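You operate a simulated robot arm through the tools that you are given. There is no shell and no other tool. Be economical: measure what you need, move in short steps, check, and stop when the job is done.

Carry out the task below with a simulated robot arm. There is one attempt and no reset: what you move stays moved.

## Task
Check that the tester reports EMPTY at 2 bar with its port open.
Fine: Lay the orange lid in the tray, switch on, set the dial, press the test button, and turn the dial back to 0.

It is judged by the outcome, as a careful person would: the job done as asked, and still so three seconds after it is handed in. It fails if anything else is knocked over, pushed out of place, dropped, spilled or broken. Lids that push on must go on centred and level and be pressed home; caps that screw on are set level and turned clockwise until they are tight.

## Robot
A 6-joint arm with a two-finger parallel gripper, fixed in place. Base frame: the origin is at the foot of the arm, x ahead of it, y to its left, z up; the work surface is at about z = 0. Lengths are in cm, angles in degrees, forces in N, time in s.
With the tool pointing down near the work surface it reaches from about 14 to 58 cm from the base axis. Its first joint turns from -66.0 to 66.0 degrees. Payload 2.1 kg.
The tool frame sits at the grasp point between the pads (the TCP): z along the fingers, y along the line on which they close. The tips reach 3 cm beyond it. Largest opening 9.4 cm; finger width 2.8, thickness 1; the body of the gripper, 5 by 9.6 cm, starts 5.5 cm behind the TCP.
Orientation is that of the tool frame in the base frame, as [roll, pitch, yaw] about the fixed x, y, z axes, in that order (R = Rz(yaw) Ry(pitch) Rx(roll)). With the fingers straight down and closing along the base's y, the tool's x points along the base's -x, its y along +y and its z along -z.

## Interface
- The arm moves only by the tool servo_tool. Its argument "deltas" is a list of rows, each an object (a shift or turn left out is 0, a gripper value left out holds the last) with "grip": the gripper command, from -1 (fully open) to 1 (shut), values between in proportion; "translation": the shift along the base's x, y, z in m, a list of three; "turn": the turn, a rotation vector about the base's x, y, z in rad, a list of three. In form: [{"grip": grip, "translation": [x, y, z], "turn": [wx, wy, wz]}, ...]. A call has 1 to 8 rows; each row is the pose to reach, as a shift and turn from the pose commanded when the call began. Rows are played at 5 a second. More than 5 cm and 8.6 degrees between two rows, or a gripper value outside its range, and nothing of the call is played. A pose out of reach is approached as far as the arm can. The call stops where the force on the tool passes 40 N (or 10 N more than at its start, if that is more) or the arm is blocked; 0.2 s more then pass. The fingers move at their own pace (about 7.2 cm/s each) and stop on an object; they squeeze with about 25 N. The grip force told is the motor's: it shows also when the fingers shut on nothing. Time passes only in rows, and 0.2 s behind the last, so rows that repeat a pose let the fingers close. It gives the time, the measured TCP pose, the force on the tool (base axes), the opening and the grip force at its end, in the units of the frame above (readings bear some noise), and new pictures: "views" is both (left out), scene, wrist or none.
- Cameras (640 x 400 px; columns grow to the right, rows downward): "scene" is fixed at [5.54, -36.89, 49.37]; the picture's right is [0.80, -0.61, 0.00], its down [-0.30, -0.40, -0.87] and it looks along [0.52, 0.69, -0.50] (base axes); focal length 236 px, centre (320, 200). "wrist" rides on the gripper at [7.6, 1.4, -10.3] in the tool frame; the picture's right is [-0.18, 0.98, 0.00], its down [-0.75, -0.14, -0.64] and it looks along [-0.63, -0.12, 0.77] (tool axes); focal length 243 px, centre (320, 200). There is no depth. A picture from a camera that has moved, and an enlarged one, comes with that camera's place and axes in the base frame and with its lens.
- close_up(camera, box): a new picture of the part [left, top, right, bottom] of that camera's present view, enlarged. No time passes.
- job_done(): hands the job in; it is judged then, once.

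Go step by step. Nothing tells you positions but the pictures and the camera data: compare them with the known pose of the tool, close in by small moves and look again before you grip or let go. The budget is 120 turns and 170 pictures, counting those below and the enlarged ones. Unless the task says otherwise, let go and move clear before handing in, and close with one line.

The tools are called as name(argument=value, ...) on one line, values as JSON. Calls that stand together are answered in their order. servo_tool: Moves the arm, as the interface text tells. Its arguments: {"type":"object","properties":{"deltas":{"type":"array","items":{"type":"object","properties":{"grip":{"type":"number"},"translation":{"type":"array","items":{"type":"number"}},"turn":{"type":"array","items":{"type":"number"}}}}},"views":{"type":"string","enum":["both","scene","wrist","none"]}},"required":["deltas"]} The other tools are called the same way: close_up (camera, box) takes an enlarged picture of a part of a camera's view; job_done () hands the job in.

At the start:

```text
clock: 0.0
ee_pos: [27.35, 9.32, 41.26]
tool_rot: [179.8, 0.1, 180.0]
force: [0.2, -0.1, -0.2]
grip_width: 9.41
grip_force: 0.0
```

scene: 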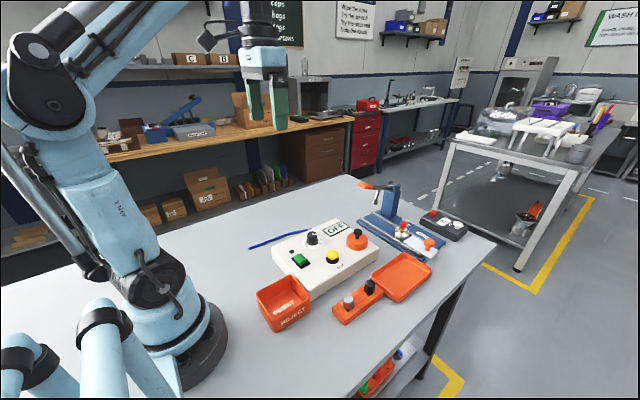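
wrist: 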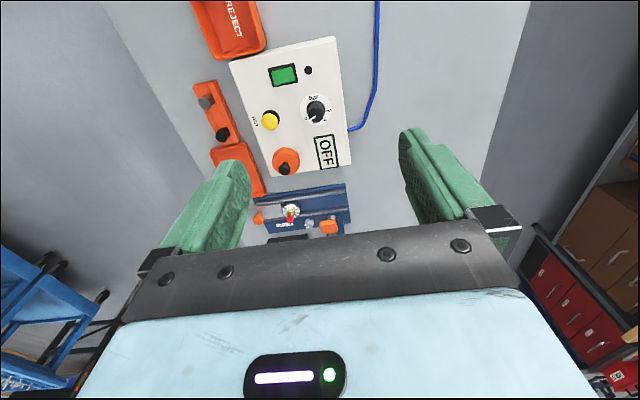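

I see the tester (a white box) with a green switch, yellow button, dial, display and an orange lid on its port, with a tray nearby. I'll enlarge both views to measure.

close_up(camera="scene", box=[240, 170, 480, 340])

close_up(camera="wrist", box=[180, 0, 400, 240])

```text
2.35 times, centred on (360, 255) of scene
camera zoom: at [5.54, -36.89, 49.37], right [0.8, -0.61, 0.0], down [-0.3, -0.4, -0.87], along [0.52, 0.69, -0.5], focal length 555 px, centre (226, 71)
```

zoom: 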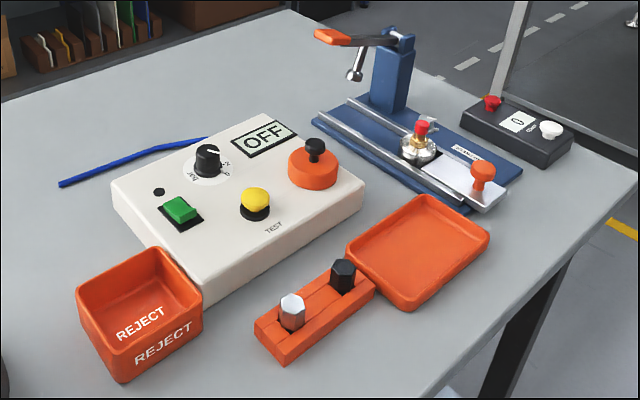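

```text
1.67 times, centred on (290, 120) of wrist
camera zoom: at [19.64, 10.71, 51.41], right [0.18, 0.98, 0.0], down [0.75, -0.14, 0.64], along [0.63, -0.12, -0.77], focal length 404 px, centre (370, 333)
```

zoom: 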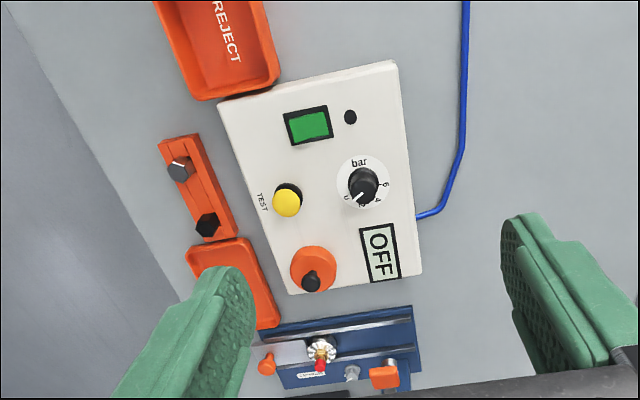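

The lid's knob looks to be near (45.2, -1.7, 8.4) and the flat tray centre near (49, -15). I'll move lower and behind the tester for a better look.

servo_tool(deltas=[{"grip": -1, "translation": [0, -0.02, -0.04]}, {"translation": [0, -0.04, -0.08]}, {"translation": [0, -0.06, -0.12]}, {"translation": [0, -0.08, -0.16]}, {"translation": [0, -0.08, -0.16]}])

close_up(camera="wrist", box=[160, 0, 480, 200])

```text
clock: 1.2
ee_pos: [27.33, 1.54, 25.47]
tool_rot: [179.9, 0.1, -179.9]
force: [-0.3, 0.4, -0.7]
grip_width: 9.41
grip_force: 0.0
camera wrist: at [19.72, 2.81, 35.65], right [0.18, 0.98, 0.0], down [0.75, -0.14, 0.64], along [0.63, -0.12, -0.77], focal length 243 px, centre (320, 200)
```

scene: 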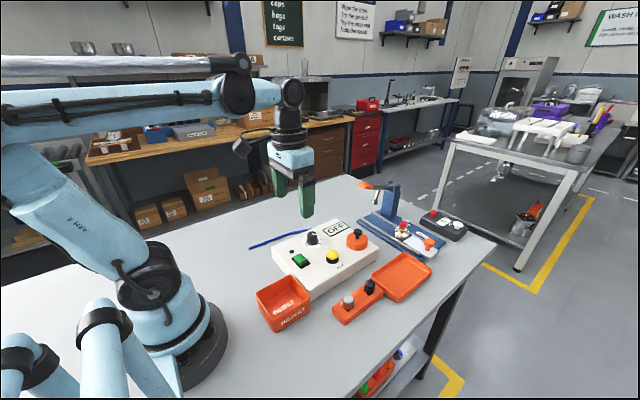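
wrist: 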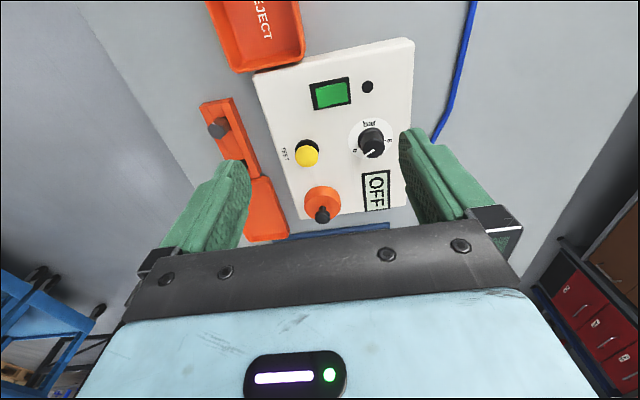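

```text
2.00 times, centred on (320, 100) of wrist
camera zoom: at [19.72, 2.81, 35.65], right [0.18, 0.98, 0.0], down [0.75, -0.14, 0.64], along [0.63, -0.12, -0.77], focal length 485 px, centre (320, 400)
```

zoom: 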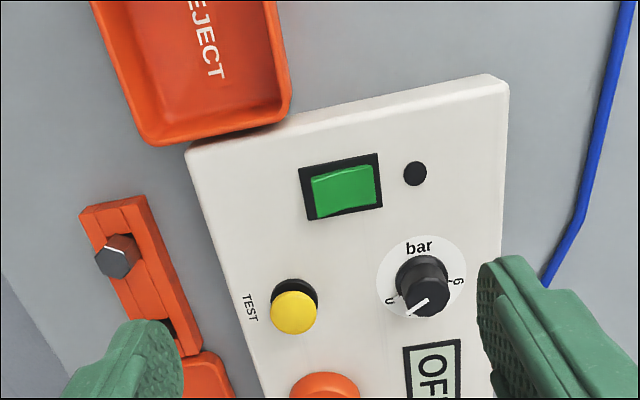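

The two views agree: knob (45.0, -1.65, 8.4), dial (35.4, 6.7), button (35.7, -2.1), switch (28.65, 2.35). Next I'll move above the lid.

servo_tool(deltas=[{"grip": -1, "translation": [0.045, -0.008, -0.01]}, {"translation": [0.09, -0.016, -0.03]}, {"translation": [0.135, -0.024, -0.05]}, {"translation": [0.177, -0.032, -0.075]}, {"translation": [0.177, -0.032, -0.095]}, {"translation": [0.177, -0.032, -0.095]}])

close_up(camera="scene", box=[300, 160, 440, 290])

```text
clock: 2.6
ee_pos: [45.13, -1.76, 15.78]
tool_rot: [179.9, 0.0, 179.9]
force: [-0.3, 0.5, -0.3]
grip_width: 9.39
grip_force: 0.0
camera wrist: at [37.52, -0.4, 25.88], right [0.18, 0.98, 0.0], down [0.75, -0.14, 0.64], along [0.63, -0.12, -0.77], focal length 243 px, centre (320, 200)
```

scene: 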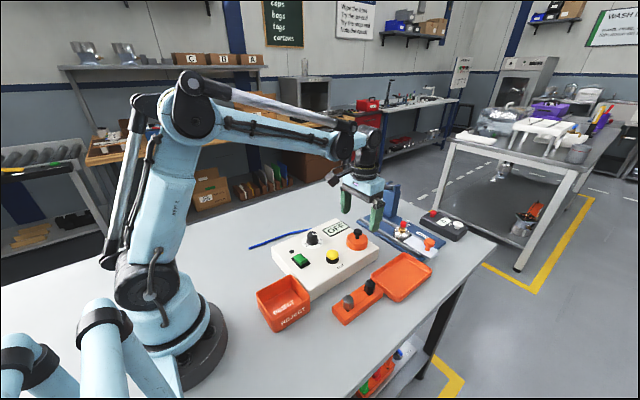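
wrist: 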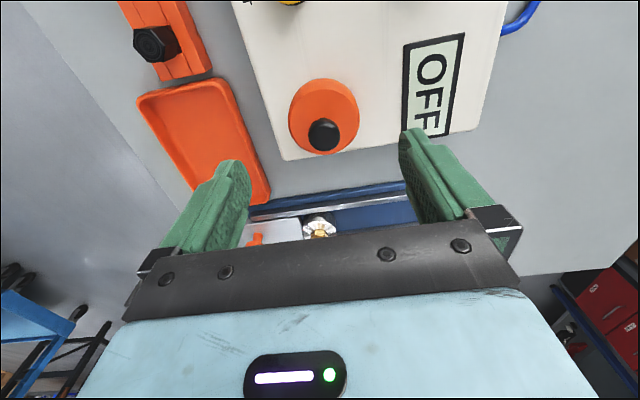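

```text
3.08 times, centred on (370, 225) of scene
camera zoom: at [5.54, -36.89, 49.37], right [0.8, -0.61, 0.0], down [-0.3, -0.4, -0.87], along [0.52, 0.69, -0.5], focal length 726 px, centre (166, 123)
```

zoom: 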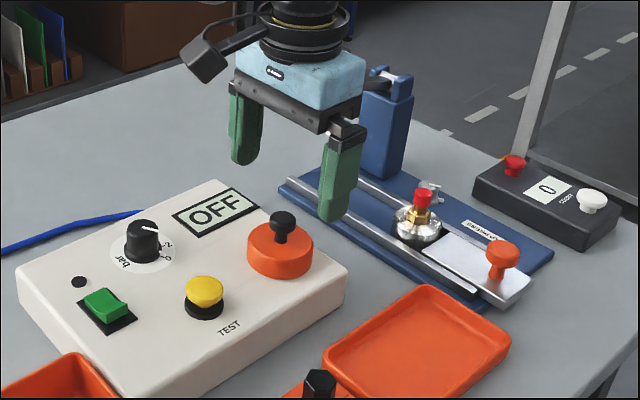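

The lid is centred below the gripper, with its top at about z 6.9 and the knob top at about 9.8. I'll descend to z 10.4 and close on the knob.

servo_tool(deltas=[{"grip": -1, "translation": [0, 0.001, -0.03]}, {"grip": -1, "translation": [0, 0.001, -0.054]}, {"grip": -1, "translation": [0, 0.001, -0.054]}])

close_up(camera="scene", box=[300, 160, 440, 290])

```text
clock: 3.4
ee_pos: [44.77, -1.89, 10.36]
tool_rot: [179.8, 0.1, -180.0]
force: [0.0, 0.1, 0.1]
grip_width: 9.41
grip_force: 0.1
camera wrist: at [37.24, -0.47, 20.44], right [0.18, 0.98, 0.0], down [0.75, -0.14, 0.64], along [0.63, -0.12, -0.77], focal length 243 px, centre (320, 200)
```

scene: 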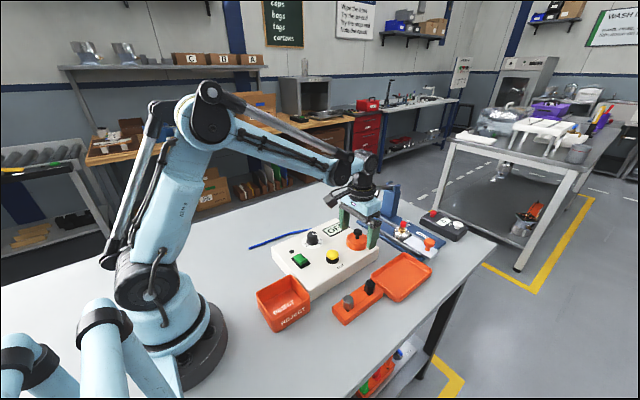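
wrist: 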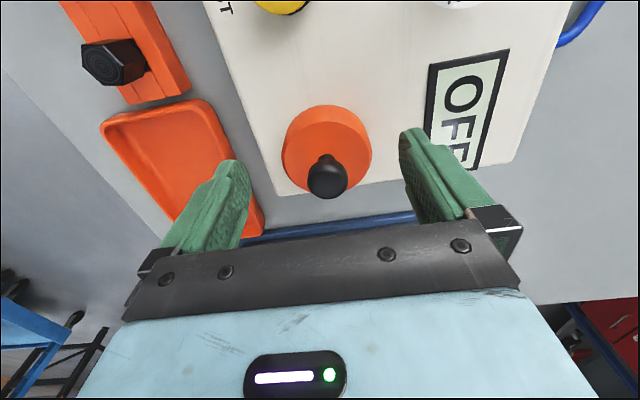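

```text
3.08 times, centred on (370, 225) of scene
camera zoom: at [5.53, -36.89, 49.37], right [0.8, -0.61, 0.0], down [-0.3, -0.4, -0.87], along [0.52, 0.69, -0.5], focal length 726 px, centre (166, 123)
```

zoom: 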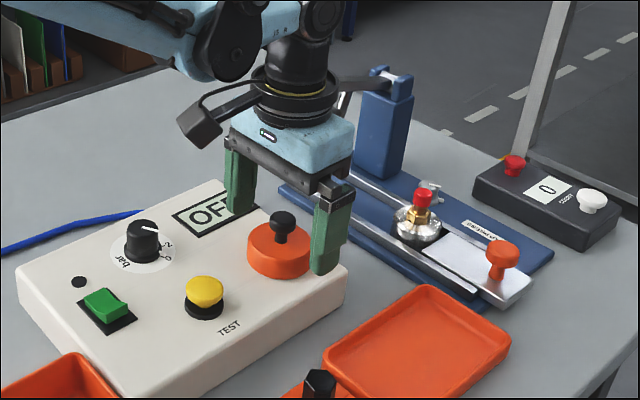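

The knob is at about (44.8, -1.5), slightly left of the centre line. I'll nudge 4 mm and close gently.

servo_tool(deltas=[{"grip": -1, "translation": [0, 0.003, 0]}, {"grip": -0.2, "translation": [0, 0.003, 0]}, {"grip": 0.3, "translation": [0, 0.003, 0]}, {"grip": 1, "translation": [0, 0.003, 0]}, {"grip": 1, "translation": [0, 0.003, 0]}, {"grip": 1, "translation": [0, 0.003, 0]}], views="wrist")

close_up(camera="scene", box=[300, 160, 440, 290])

```text
clock: 4.8
ee_pos: [44.81, -1.56, 10.24]
tool_rot: [179.9, 0.0, -180.0]
force: [0.1, 0.8, 0.2]
grip_width: 2.16
grip_force: 25.2
camera wrist: at [37.27, -0.21, 20.43], right [0.18, 0.98, 0.0], down [0.75, -0.14, 0.64], along [0.63, -0.12, -0.77], focal length 243 px, centre (320, 200)
```

wrist: 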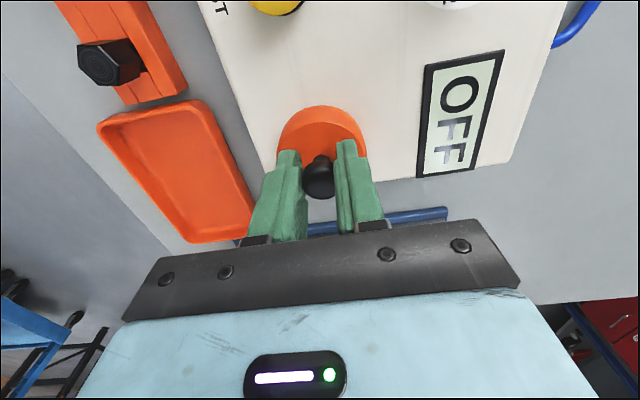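

```text
3.08 times, centred on (370, 225) of scene
camera zoom: at [5.54, -36.89, 49.37], right [0.8, -0.61, 0.0], down [-0.3, -0.4, -0.87], along [0.52, 0.69, -0.5], focal length 726 px, centre (166, 123)
```

zoom: 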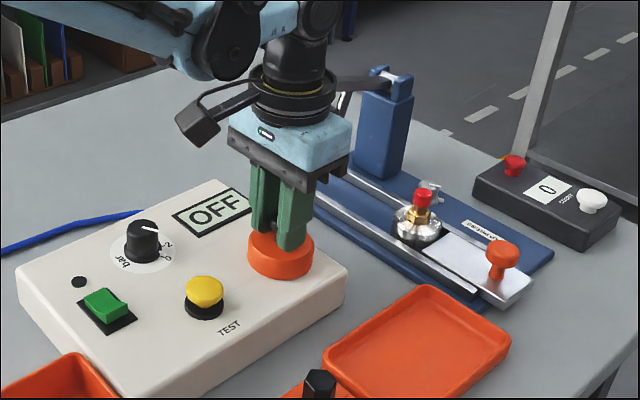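

The knob is gripped at 2.16 cm. I'll lift slowly and watch the force.

servo_tool(deltas=[{"grip": 1, "translation": [0, 0, 0.005]}, {"grip": 1, "translation": [0, 0, 0.012]}, {"grip": 1, "translation": [0, 0, 0.03]}, {"grip": 1, "translation": [0, 0, 0.05]}], views="wrist")

close_up(camera="scene", box=[300, 160, 440, 290])

```text
clock: 5.8
ee_pos: [44.92, -1.44, 15.21]
tool_rot: [179.9, 0.0, 180.0]
force: [0.4, -0.3, 0.2]
grip_width: 2.17
grip_force: 24.7
camera wrist: at [37.2, -0.05, 25.4], right [0.18, 0.98, 0.0], down [0.75, -0.14, 0.64], along [0.63, -0.12, -0.77], focal length 243 px, centre (320, 200)
```

wrist: 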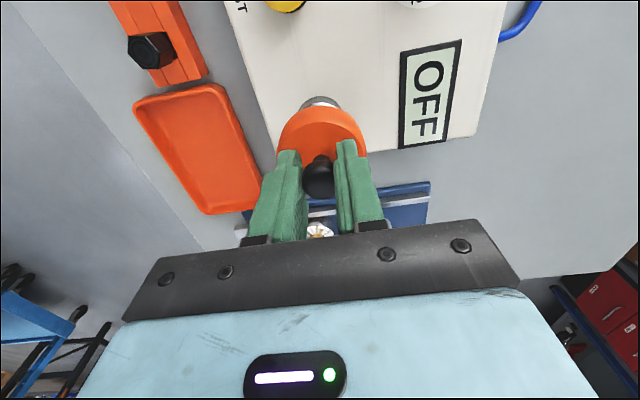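

```text
3.08 times, centred on (370, 225) of scene
camera zoom: at [5.53, -36.89, 49.37], right [0.8, -0.61, 0.0], down [-0.3, -0.4, -0.87], along [0.52, 0.69, -0.5], focal length 726 px, centre (166, 123)
```

zoom: 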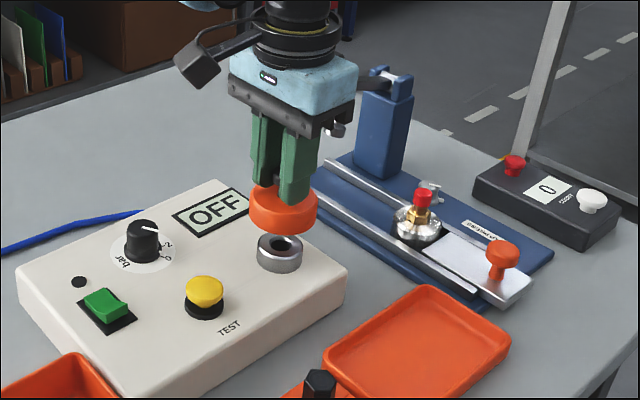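

The lid is off and the port is open. The tray centre works out to about (48.9, -14.6); I'll carry the lid over it.

servo_tool(deltas=[{"grip": 1, "translation": [0.01, -0.03, 0.01]}, {"grip": 1, "translation": [0.02, -0.065, 0.01]}, {"grip": 1, "translation": [0.03, -0.1, 0.01]}, {"grip": 1, "translation": [0.04, -0.13, 0.0]}, {"grip": 1, "translation": [0.04, -0.13, -0.02]}, {"grip": 1, "translation": [0.04, -0.13, -0.02]}], views="wrist")

close_up(camera="scene", box=[320, 180, 460, 310])

```text
clock: 7.2
ee_pos: [48.93, -14.22, 13.57]
tool_rot: [179.9, 0.2, -180.0]
force: [0.2, 0.6, -0.9]
grip_width: 2.16
grip_force: 25.0
camera wrist: at [41.3, -12.94, 23.58], right [0.18, 0.98, 0.0], down [0.75, -0.14, 0.64], along [0.63, -0.12, -0.77], focal length 243 px, centre (320, 200)
```

wrist: 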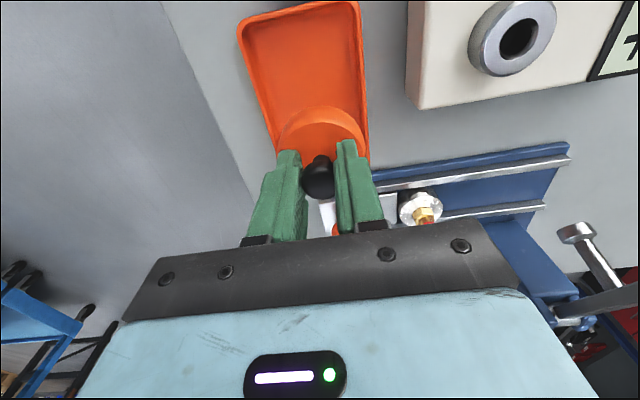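

```text
3.08 times, centred on (390, 245) of scene
camera zoom: at [5.53, -36.89, 49.37], right [0.8, -0.61, 0.0], down [-0.3, -0.4, -0.87], along [0.52, 0.69, -0.5], focal length 726 px, centre (105, 62)
```

zoom: 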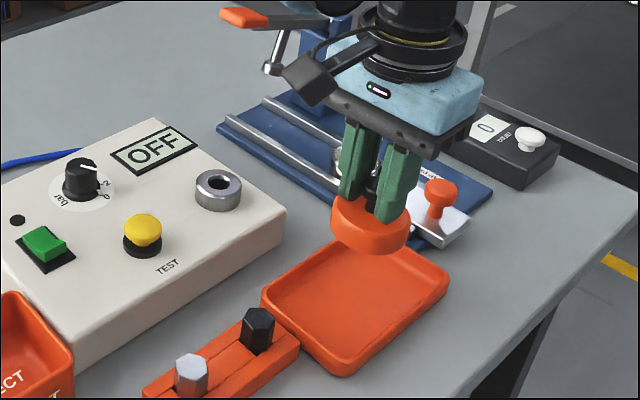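

The tray spans roughly x 42–56 and y -19 to -10.4. I'll shift 5 mm in -y, lower most of the way and check.

servo_tool(deltas=[{"grip": 1, "translation": [0, -0.005, -0.03]}, {"grip": 1, "translation": [0, -0.005, -0.055]}, {"grip": 1, "translation": [0, -0.005, -0.064]}, {"grip": 1, "translation": [0, -0.005, -0.064]}], views="none")

close_up(camera="scene", box=[360, 220, 460, 310])

```text
clock: 8.2
ee_pos: [49.13, -14.86, 6.86]
tool_rot: [179.9, 0.1, -179.9]
force: [0.4, 0.1, -0.6]
grip_width: 2.17
grip_force: 24.7
```

```text
4.44 times, centred on (410, 265) of scene
camera zoom: at [5.54, -36.89, 49.37], right [0.8, -0.61, 0.0], down [-0.3, -0.4, -0.87], along [0.52, 0.69, -0.5], focal length 1049 px, centre (-80, -89)
```

zoom: 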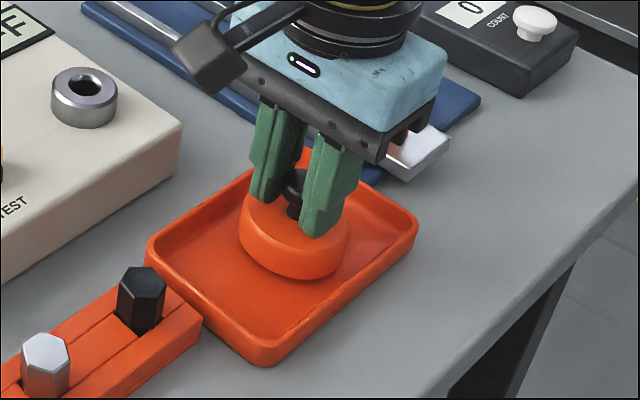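

The lid is inside the rim, nearly down. I'll lower in small steps until it touches.

servo_tool(deltas=[{"grip": 1, "translation": [0, 0, -0.003]}, {"grip": 1, "translation": [0, 0, -0.005]}], views="none")

servo_tool(deltas=[{"grip": 1, "translation": [0, 0, -0.002]}], views="none")

servo_tool(deltas=[{"grip": 1, "translation": [0, 0, -0.002]}], views="none")

```text
clock: 8.8
ee_pos: [48.91, -14.92, 6.48]
tool_rot: [180.0, 0.1, -180.0]
force: [-0.1, 0.4, -1.1]
grip_width: 2.22
grip_force: 25.7
```

```text
clock: 9.2
ee_pos: [49.06, -14.86, 6.28]
tool_rot: [179.9, 0.0, -179.9]
force: [0.1, -0.1, 0.0]
grip_width: 2.16
grip_force: 24.4
```

```text
clock: 9.6
ee_pos: [49.03, -14.97, 6.17]
tool_rot: [179.9, 0.1, -179.9]
force: [0.1, -0.2, -0.4]
grip_width: 2.17
grip_force: 24.9
```

servo_tool(deltas=[{"grip": 1, "translation": [0, 0, -0.002]}], views="none")

servo_tool(deltas=[{"grip": 1, "translation": [0, 0, -0.002]}], views="none")

close_up(camera="scene", box=[360, 220, 460, 310])

```text
clock: 10.0
ee_pos: [49.02, -14.91, 5.92]
tool_rot: [179.9, 0.3, 180.0]
force: [-0.5, 0.7, 22.7]
grip_width: 2.21
grip_force: 24.8
```

```text
clock: 10.4
ee_pos: [48.98, -14.82, 5.68]
tool_rot: [179.9, 0.1, -180.0]
force: [-1.4, -0.1, 21.5]
grip_width: 2.16
grip_force: 25.4
```

```text
4.44 times, centred on (410, 265) of scene
camera zoom: at [5.52, -36.88, 49.37], right [0.8, -0.61, 0.0], down [-0.3, -0.4, -0.87], along [0.52, 0.69, -0.5], focal length 1049 px, centre (-80, -89)
```

zoom: 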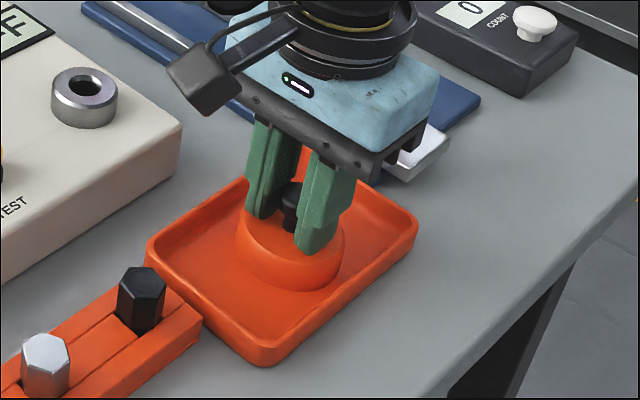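

The lid is seated on the tray floor. I'll relieve the pressure, open part-way and rise.

servo_tool(deltas=[{"grip": 1, "translation": [0, 0, 0.002]}, {"grip": 0, "translation": [0, 0, 0.002]}, {"grip": 0, "translation": [0, 0, 0.002]}, {"grip": 0, "translation": [0, 0, 0.002]}, {"grip": 0, "translation": [0, 0, 0.03]}, {"grip": 0, "translation": [0, 0, 0.07]}, {"grip": 0, "translation": [0, 0, 0.11]}, {"grip": 0, "translation": [0, 0, 0.11]}], views="none")

close_up(camera="scene", box=[270, 180, 460, 310])

```text
clock: 12.2
ee_pos: [49.29, -14.97, 16.99]
tool_rot: [179.9, 0.1, 180.0]
force: [-0.8, -0.7, 0.0]
grip_width: 4.7
grip_force: 0.1
```

```text
3.08 times, centred on (365, 245) of scene
camera zoom: at [5.54, -36.89, 49.37], right [0.8, -0.61, 0.0], down [-0.3, -0.4, -0.87], along [0.52, 0.69, -0.5], focal length 726 px, centre (182, 62)
```

zoom: 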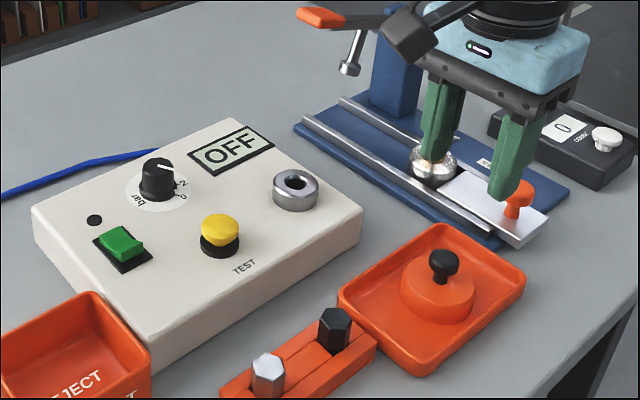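

The lid lies level in the tray. I'll close the fingers and fly back to look at the switch and dial.

servo_tool(deltas=[{"grip": 1, "translation": [-0.036, 0.025, 0.01]}, {"grip": 1, "translation": [-0.072, 0.05, 0.01]}, {"grip": 1, "translation": [-0.108, 0.075, 0.01]}, {"grip": 1, "translation": [-0.144, 0.1, 0.01]}, {"grip": 1, "translation": [-0.18, 0.125, 0.01]}, {"grip": 1, "translation": [-0.216, 0.15, 0.01]}, {"grip": 1, "translation": [-0.252, 0.173, 0.0]}, {"grip": 1, "translation": [-0.252, 0.173, -0.01]}], views="wrist")

close_up(camera="wrist", box=[220, 20, 420, 160])

close_up(camera="scene", box=[270, 215, 370, 285])

```text
clock: 14.0
ee_pos: [23.8, 2.53, 15.46]
tool_rot: [179.9, 0.1, 179.9]
force: [-0.3, 0.7, 0.3]
grip_width: 0.0
grip_force: 24.9
camera wrist: at [16.19, 3.84, 25.68], right [0.18, 0.98, 0.0], down [0.75, -0.14, 0.64], along [0.63, -0.12, -0.77], focal length 243 px, centre (320, 200)
```

wrist: 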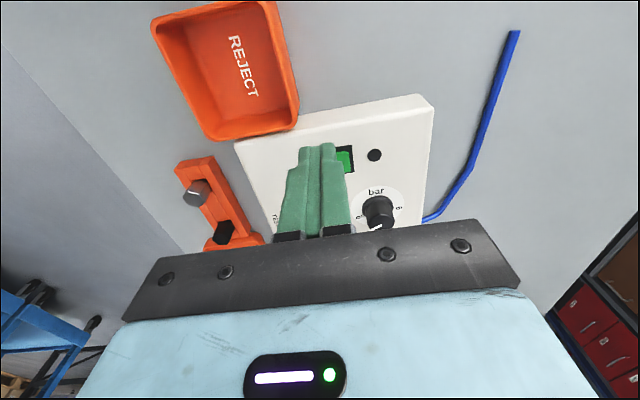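

```text
2.86 times, centred on (320, 90) of wrist
camera zoom: at [16.19, 3.84, 25.68], right [0.18, 0.98, 0.0], down [0.75, -0.14, 0.64], along [0.63, -0.12, -0.77], focal length 693 px, centre (320, 514)
```

zoom: 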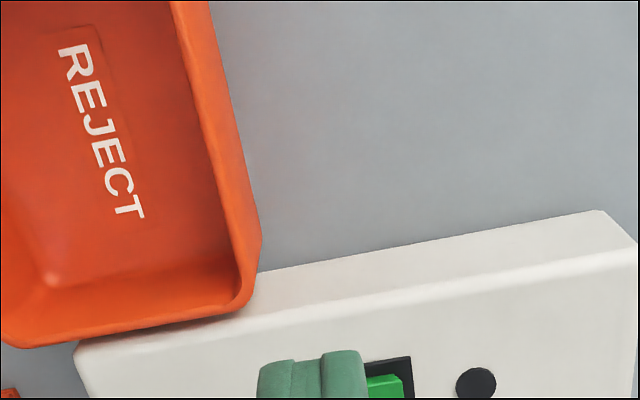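

```text
5.71 times, centred on (320, 250) of scene
camera zoom: at [5.53, -36.89, 49.37], right [0.8, -0.61, 0.0], down [-0.3, -0.4, -0.87], along [0.52, 0.69, -0.5], focal length 1349 px, centre (320, -86)
```

zoom: 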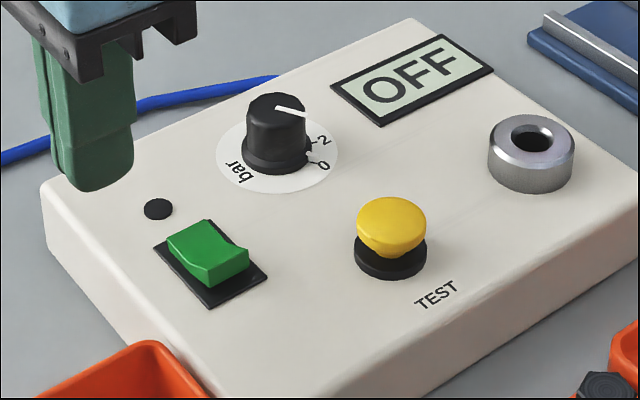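

The rocker spans roughly x 27.3–30.4 and y 0.1–4.9, with its -y end raised. I'll go above that end and press it in small steps.

servo_tool(deltas=[{"grip": 1, "translation": [0.03, -0.01, 0]}, {"grip": 1, "translation": [0.05, -0.015, -0.02]}, {"grip": 1, "translation": [0.05, -0.015, -0.05]}, {"grip": 1, "translation": [0.05, -0.015, -0.05]}], views="none")

close_up(camera="scene", box=[270, 215, 370, 285])

```text
clock: 15.0
ee_pos: [28.72, 1.01, 10.41]
tool_rot: [179.9, 0.1, -179.9]
force: [-0.1, 0.3, -0.4]
grip_width: 0.0
grip_force: 24.6
```

```text
5.71 times, centred on (320, 250) of scene
camera zoom: at [5.53, -36.89, 49.37], right [0.8, -0.61, 0.0], down [-0.3, -0.4, -0.87], along [0.52, 0.69, -0.5], focal length 1349 px, centre (320, -86)
```

zoom: 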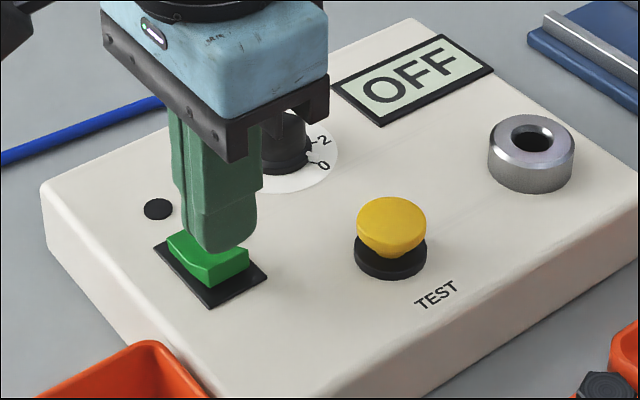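

servo_tool(deltas=[{"grip": 1, "translation": [0, 0, -0.006]}, {"grip": 1, "translation": [0, 0, -0.011]}, {"grip": 1, "translation": [0, 0, -0.015]}, {"grip": 1, "translation": [0, 0, -0.019]}, {"grip": 1, "translation": [0, 0, -0.022]}], views="none")

close_up(camera="scene", box=[270, 215, 370, 285])

```text
clock: 16.2
ee_pos: [28.9, 0.9, 8.35]
tool_rot: [179.9, 0.1, -179.9]
force: [-0.4, 0.1, -0.1]
grip_width: 0.0
grip_force: 24.9
```

```text
5.71 times, centred on (320, 250) of scene
camera zoom: at [5.54, -36.89, 49.37], right [0.8, -0.61, 0.0], down [-0.3, -0.4, -0.87], along [0.52, 0.69, -0.5], focal length 1349 px, centre (320, -86)
```

zoom: 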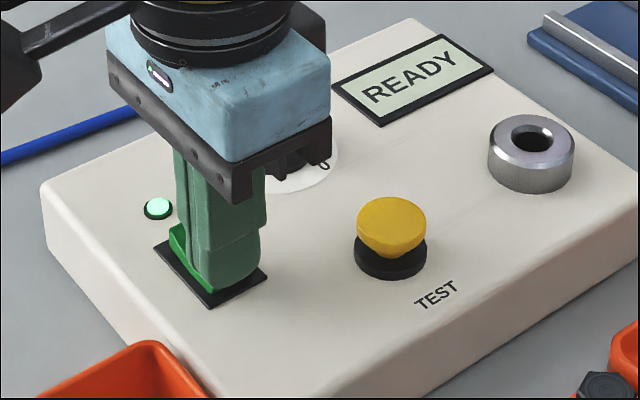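

The display reads READY, so it is on. I'll rise and view the dial scale closely.

servo_tool(deltas=[{"grip": 1, "translation": [0, 0, 0.04]}, {"grip": 1, "translation": [0, -0.01, 0.08]}, {"grip": 1, "translation": [0.01, -0.02, 0.12]}, {"grip": 1, "translation": [0.01, -0.02, 0.12]}], views="none")

close_up(camera="wrist", box=[300, 60, 460, 160])

close_up(camera="scene", box=[290, 220, 340, 255])

```text
clock: 17.2
ee_pos: [30.18, -0.88, 20.61]
tool_rot: [180.0, 0.0, 180.0]
force: [-0.7, 0.0, 0.8]
grip_width: 0.02
grip_force: 25.5
```

```text
4.00 times, centred on (380, 110) of wrist
camera zoom: at [22.62, 0.45, 30.73], right [0.18, 0.98, 0.0], down [0.75, -0.14, 0.64], along [0.63, -0.12, -0.77], focal length 970 px, centre (80, 560)
```

zoom: 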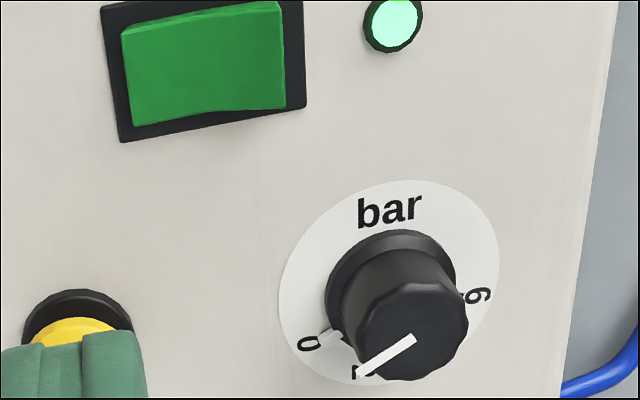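

```text
11.43 times, centred on (315, 238) of scene
camera zoom: at [5.53, -36.89, 49.37], right [0.8, -0.61, 0.0], down [-0.3, -0.4, -0.87], along [0.52, 0.69, -0.5], focal length 2698 px, centre (377, -229)
```

zoom: 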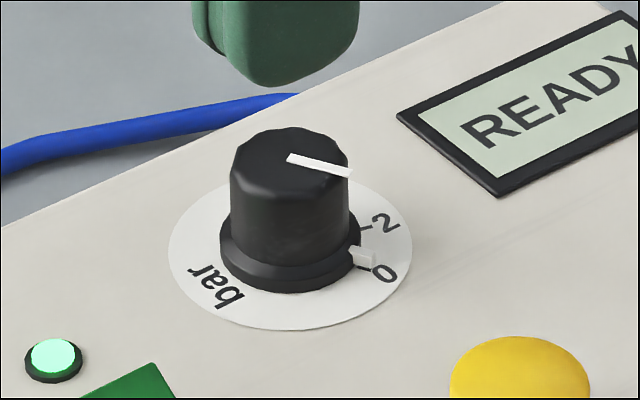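

The pointer sits on 0 and the scale grows counter-clockwise seen from above, with 2 about 43° from 0. The dial is at (35.5, 6.6), top at about z 7.8. I'll move above it with the fingers part-open.

servo_tool(deltas=[{"grip": -0.3, "translation": [0.015, 0.025, 0]}, {"grip": -0.3, "translation": [0.03, 0.05, -0.02]}, {"grip": -0.3, "translation": [0.053, 0.075, -0.05]}, {"grip": -0.3, "translation": [0.053, 0.075, -0.085]}, {"grip": -0.3, "translation": [0.053, 0.075, -0.085]}], views="wrist")

close_up(camera="scene", box=[270, 200, 370, 270])

```text
clock: 18.4
ee_pos: [35.39, 6.21, 11.79]
tool_rot: [179.9, 0.1, 180.0]
force: [0.1, -0.1, 0.4]
grip_width: 6.13
grip_force: 0.0
camera wrist: at [27.74, 7.62, 22.06], right [0.18, 0.98, 0.0], down [0.75, -0.14, 0.64], along [0.63, -0.12, -0.77], focal length 243 px, centre (320, 200)
```

wrist: 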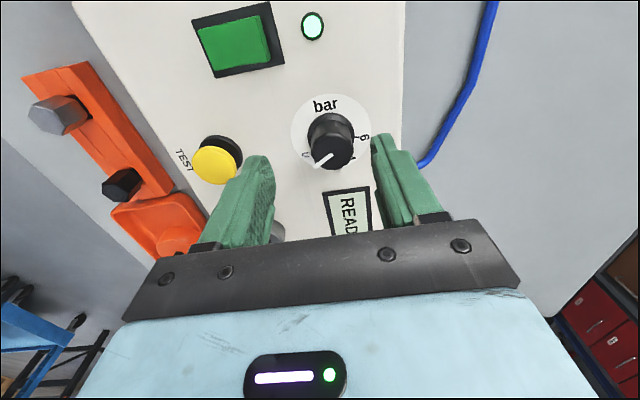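

```text
5.71 times, centred on (320, 235) of scene
camera zoom: at [5.54, -36.89, 49.37], right [0.8, -0.61, 0.0], down [-0.3, -0.4, -0.87], along [0.52, 0.69, -0.5], focal length 1349 px, centre (320, 0)
```

zoom: 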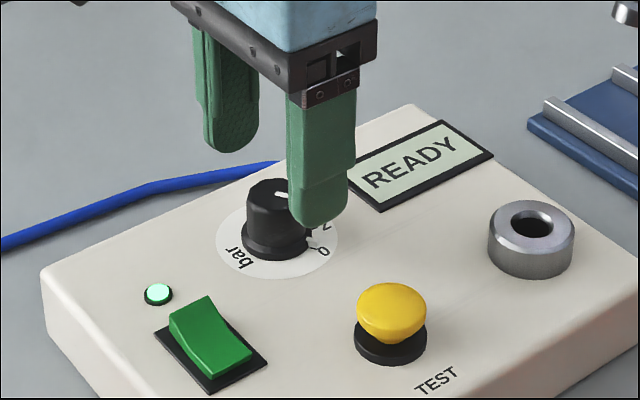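

The dial measures (35.4, 6.85) from here. I'll centre on it, descend to z 9.2, and close.

servo_tool(deltas=[{"grip": -0.3, "translation": [0, 0.006, 0]}, {"grip": -0.3, "translation": [0, 0.006, -0.026]}, {"grip": -0.3, "translation": [0, 0.006, -0.026]}, {"grip": 0.2, "translation": [0, 0.006, -0.026]}, {"grip": 1, "translation": [0, 0.006, -0.026]}, {"grip": 1, "translation": [0, 0.006, -0.026]}], views="wrist")

close_up(camera="scene", box=[270, 200, 370, 270])

```text
clock: 19.8
ee_pos: [35.23, 6.99, 9.37]
tool_rot: [179.8, 0.0, -179.8]
force: [1.4, 18.3, -11.4]
grip_width: 3.11
grip_force: 44.8
camera wrist: at [27.64, 8.29, 19.57], right [0.18, 0.98, 0.01], down [0.75, -0.14, 0.64], along [0.63, -0.11, -0.77], focal length 243 px, centre (320, 200)
```

wrist: 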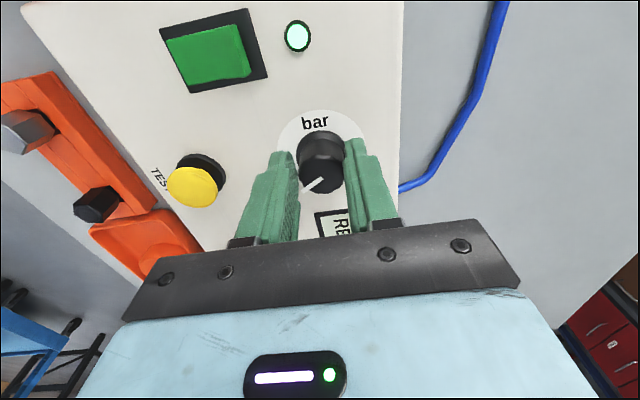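

```text
5.71 times, centred on (320, 235) of scene
camera zoom: at [5.54, -36.88, 49.37], right [0.8, -0.61, 0.0], down [-0.3, -0.4, -0.87], along [0.52, 0.69, -0.5], focal length 1349 px, centre (320, 0)
```

zoom: 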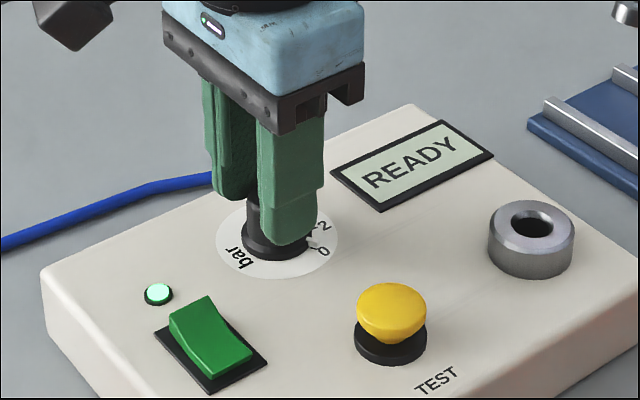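

The dial is gripped, with about 18 N sideways because the command sat slightly low in y. I'll relieve that, then make part of the counter-clockwise turn and check.

servo_tool(deltas=[{"grip": 1, "translation": [0, 0.002, 0.001]}, {"grip": 1, "translation": [0, 0.002, 0.001], "turn": [0, 0, 0.1]}, {"grip": 1, "translation": [0, 0.002, 0.001], "turn": [0, 0, 0.2]}, {"grip": 1, "translation": [0, 0.002, 0.001], "turn": [0, 0, 0.3]}], views="wrist")

close_up(camera="scene", box=[290, 220, 340, 255])

```text
clock: 20.3
ee_pos: [35.29, 6.94, 9.35]
tool_rot: [-180.0, 0.3, -178.9]
force: [2.2, -0.1, -7.3]
grip_width: 3.09
grip_force: 44.7
stopped in row 2: the force on the tool passed its limit (the readings are from after the stop); the commanded pose is now the measured one
camera wrist: at [27.56, 8.22, 19.57], right [0.16, 0.99, 0.0], down [0.75, -0.12, 0.65], along [0.64, -0.11, -0.76], focal length 243 px, centre (320, 200)
```

wrist: 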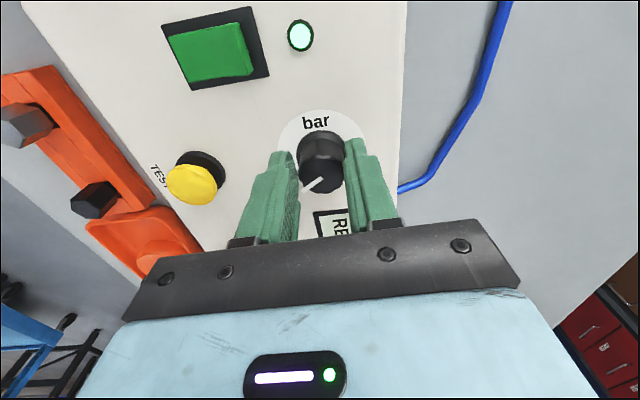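

```text
11.43 times, centred on (315, 238) of scene
camera zoom: at [5.54, -36.89, 49.37], right [0.8, -0.61, 0.0], down [-0.3, -0.4, -0.87], along [0.52, 0.69, -0.5], focal length 2698 px, centre (377, -229)
```

zoom: 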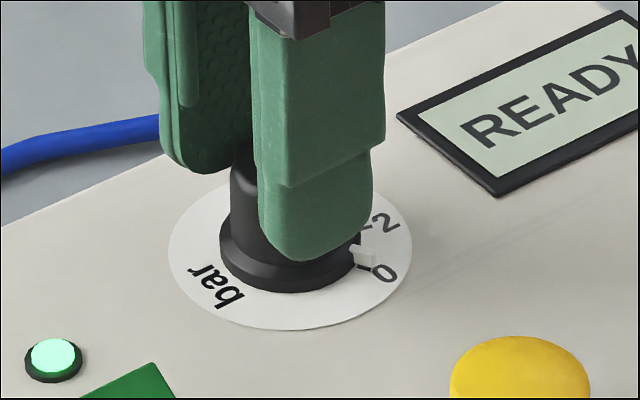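

The side force is relieved, but the call stopped early in the turn. I'll retry in finer steps.

servo_tool(deltas=[{"grip": 1, "turn": [0, 0, 0.03]}, {"grip": 1, "turn": [0, 0, 0.06]}, {"grip": 1, "turn": [0, 0, 0.09]}, {"grip": 1, "turn": [0, 0, 0.12]}], views="none")

close_up(camera="scene", box=[290, 220, 340, 255])

```text
clock: 21.3
ee_pos: [35.33, 6.93, 9.47]
tool_rot: [-179.8, 0.3, -171.9]
force: [3.8, -11.5, -22.0]
grip_width: 3.11
grip_force: 45.2
```

```text
11.43 times, centred on (315, 238) of scene
camera zoom: at [5.54, -36.89, 49.37], right [0.8, -0.61, 0.0], down [-0.3, -0.4, -0.87], along [0.52, 0.69, -0.5], focal length 2698 px, centre (377, -229)
```

zoom: 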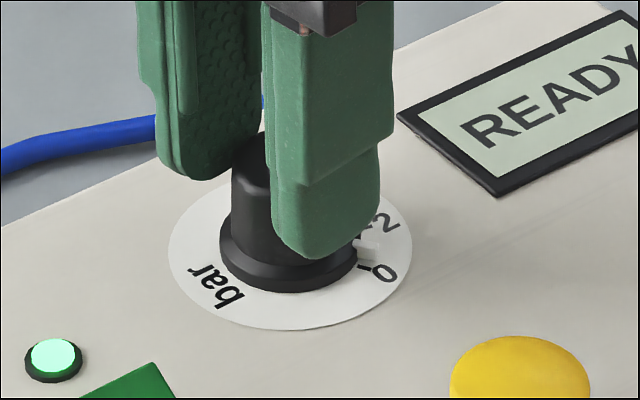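

The dial is turning, and the pointer has left 0. I'll continue with small corrections for the vertical and sideways load.

servo_tool(deltas=[{"grip": 1, "translation": [0, -0.001, -0.002], "turn": [0, 0, 0.03]}, {"grip": 1, "translation": [0, -0.001, -0.002], "turn": [0, 0, 0.07]}, {"grip": 1, "translation": [0, -0.001, -0.002], "turn": [0, 0, 0.11]}, {"grip": 1, "translation": [0, -0.001, -0.002], "turn": [0, 0, 0.15]}], views="none")

```text
clock: 21.8
ee_pos: [35.28, 6.96, 9.41]
tool_rot: [-179.9, 0.2, -169.8]
force: [-2.3, -1.4, 5.3]
grip_width: 3.07
grip_force: 45.3
stopped in row 2: the force on the tool passed its limit (the readings are from after the stop); the commanded pose is now the measured one
```

servo_tool(deltas=[{"grip": 1, "turn": [0, 0, 0.03]}, {"grip": 1, "turn": [0, 0, 0.06]}, {"grip": 1, "turn": [0, 0, 0.09]}, {"grip": 1, "turn": [0, 0, 0.12]}, {"grip": 1, "turn": [0, 0, 0.15]}, {"grip": 1, "turn": [0, 0, 0.18]}], views="none")

close_up(camera="scene", box=[290, 220, 340, 255])

```text
clock: 23.2
ee_pos: [35.26, 6.68, 9.36]
tool_rot: [-179.7, 0.2, -159.4]
force: [-6.6, -18.4, 25.7]
grip_width: 3.1
grip_force: 44.3
```

```text
11.43 times, centred on (315, 238) of scene
camera zoom: at [5.53, -36.89, 49.37], right [0.8, -0.61, 0.0], down [-0.3, -0.4, -0.87], along [0.52, 0.69, -0.5], focal length 2698 px, centre (377, -229)
```

zoom: 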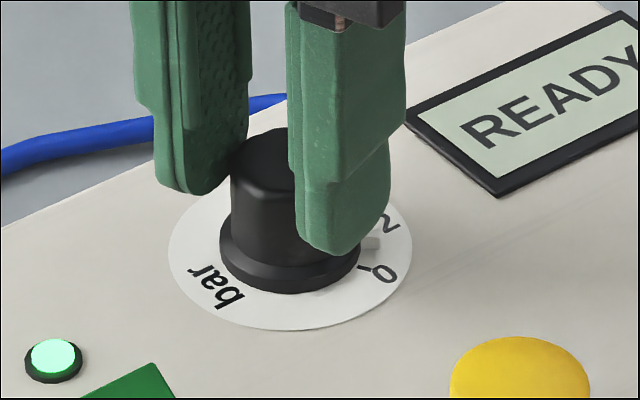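

It has turned about 20° of roughly 43°. I'll relieve the residual loads (slightly up and -y) and continue.

servo_tool(deltas=[{"grip": 1, "translation": [0, -0.001, 0.001]}, {"grip": 1, "translation": [-0.0005, -0.002, 0.002]}], views="none")

servo_tool(deltas=[{"grip": 1, "turn": [0, 0, 0.03]}, {"grip": 1, "turn": [0, 0, 0.06]}, {"grip": 1, "turn": [0, 0, 0.09]}, {"grip": 1, "turn": [0, 0, 0.12]}, {"grip": 1, "turn": [0, 0, 0.15]}, {"grip": 1, "turn": [0, 0, 0.18]}], views="none")

close_up(camera="scene", box=[290, 220, 340, 255])

```text
clock: 23.8
ee_pos: [35.44, 6.73, 9.41]
tool_rot: [-179.9, 0.5, -159.4]
force: [9.8, -3.8, -39.3]
grip_width: 3.13
grip_force: 45.2
```

```text
clock: 25.2
ee_pos: [35.32, 6.6, 9.48]
tool_rot: [-179.6, 0.6, -149.3]
force: [29.3, -7.7, -31.6]
grip_width: 3.11
grip_force: 44.6
```

```text
11.43 times, centred on (315, 238) of scene
camera zoom: at [5.55, -36.89, 49.37], right [0.8, -0.61, 0.0], down [-0.3, -0.4, -0.87], along [0.52, 0.69, -0.5], focal length 2698 px, centre (377, -229)
```

zoom: 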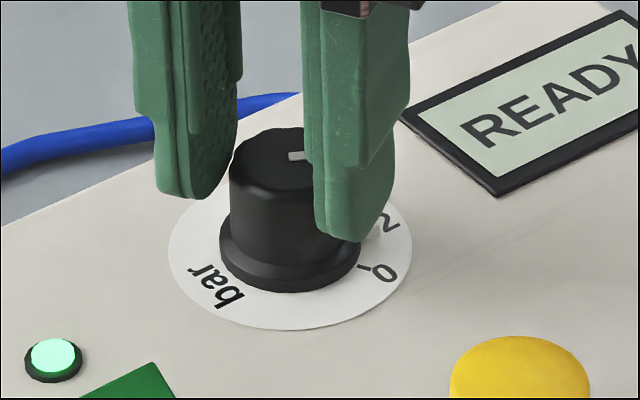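

Now about 30°. I'll relieve again and turn further.

servo_tool(deltas=[{"grip": 1, "translation": [0.001, 0, -0.0005]}, {"grip": 1, "translation": [0.002, -0.0005, -0.001]}], views="none")

servo_tool(deltas=[{"grip": 1, "turn": [0, 0, 0.03]}, {"grip": 1, "turn": [0, 0, 0.06]}, {"grip": 1, "turn": [0, 0, 0.09]}, {"grip": 1, "turn": [0, 0, 0.12]}, {"grip": 1, "turn": [0, 0, 0.15]}], views="wrist")

close_up(camera="scene", box=[290, 220, 340, 255])

```text
clock: 25.8
ee_pos: [35.32, 6.49, 9.69]
tool_rot: [-179.9, 0.1, -149.2]
force: [-2.5, -11.8, 14.2]
grip_width: 3.09
grip_force: 44.9
```

```text
clock: 26.3
ee_pos: [35.44, 6.51, 9.48]
tool_rot: [-179.9, 0.0, -146.8]
force: [-2.3, -0.2, 5.3]
grip_width: 3.11
grip_force: 45.6
stopped in row 2: the force on the tool passed its limit (the readings are from after the stop); the commanded pose is now the measured one
camera wrist: at [28.2, 3.58, 19.76], right [-0.38, 0.92, 0.0], down [0.71, 0.3, 0.64], along [0.59, 0.25, -0.77], focal length 243 px, centre (320, 200)
```

wrist: 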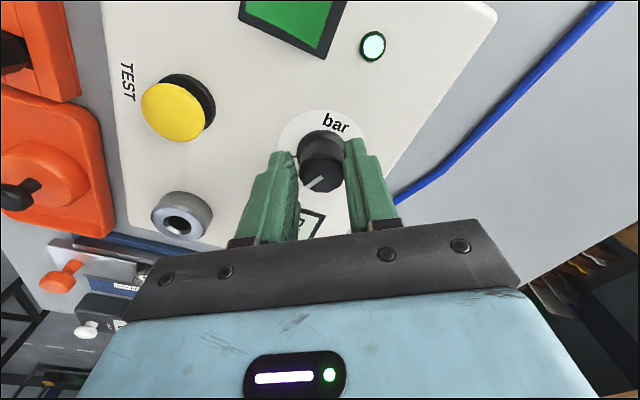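

```text
11.43 times, centred on (315, 238) of scene
camera zoom: at [5.53, -36.89, 49.37], right [0.8, -0.61, 0.0], down [-0.3, -0.4, -0.87], along [0.52, 0.69, -0.5], focal length 2698 px, centre (377, -229)
```

zoom: 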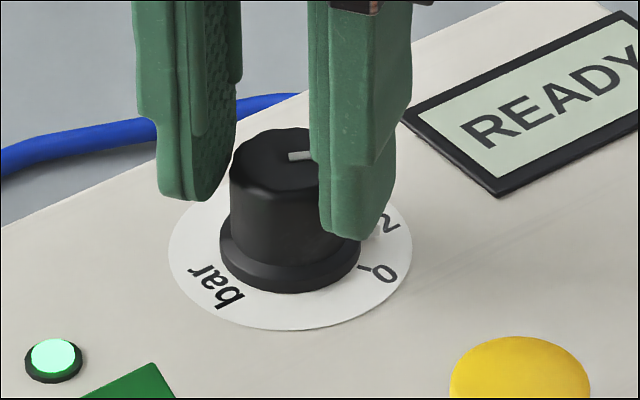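

The dial follows the gripper (33° so far). I'll turn about 8° more, then release and inspect.

servo_tool(deltas=[{"grip": 1, "turn": [0, 0, 0.03]}, {"grip": 1, "turn": [0, 0, 0.06]}, {"grip": 1, "turn": [0, 0, 0.09]}, {"grip": 1, "turn": [0, 0, 0.12]}, {"grip": 1, "turn": [0, 0, 0.15]}], views="none")

close_up(camera="scene", box=[290, 220, 340, 255])

```text
clock: 27.5
ee_pos: [35.53, 6.53, 9.51]
tool_rot: [-179.7, -0.1, -138.3]
force: [10.9, -13.9, -27.2]
grip_width: 3.11
grip_force: 45.5
```

```text
11.43 times, centred on (315, 238) of scene
camera zoom: at [5.54, -36.89, 49.37], right [0.8, -0.61, 0.0], down [-0.3, -0.4, -0.87], along [0.52, 0.69, -0.5], focal length 2698 px, centre (377, -229)
```

zoom: 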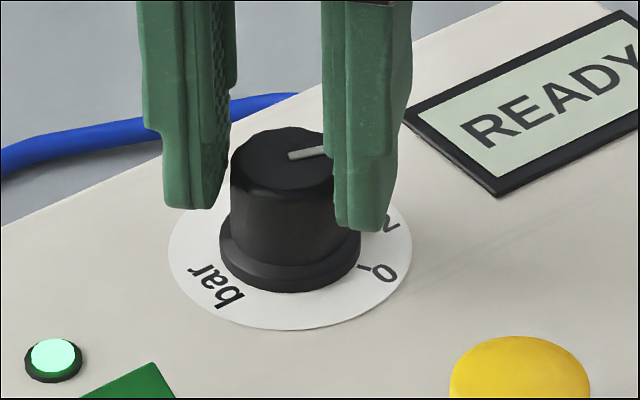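

About 42° turned. I'll open, rise straight up, and inspect.

servo_tool(deltas=[{"grip": -0.3, "translation": [0, 0, 0]}, {"grip": -0.3, "translation": [0, 0, 0]}, {"grip": -0.3, "translation": [0, 0, 0.03]}, {"grip": -0.3, "translation": [0, 0, 0.07]}, {"grip": -0.3, "translation": [-0.03, -0.03, 0.1]}, {"grip": -0.3, "translation": [-0.05, -0.06, 0.11]}], views="wrist")

close_up(camera="scene", box=[290, 220, 340, 255])

```text
refused: row 5 steps farther than a row can; nothing moved
```

```text
11.43 times, centred on (315, 238) of scene
camera zoom: at [5.54, -36.89, 49.37], right [0.8, -0.61, 0.0], down [-0.3, -0.4, -0.87], along [0.52, 0.69, -0.5], focal length 2698 px, centre (377, -229)
```

zoom: 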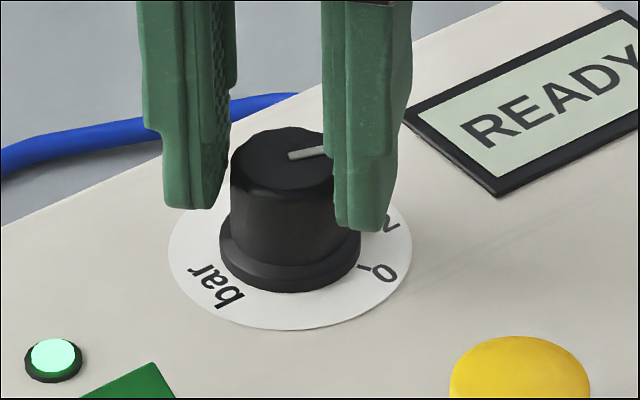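

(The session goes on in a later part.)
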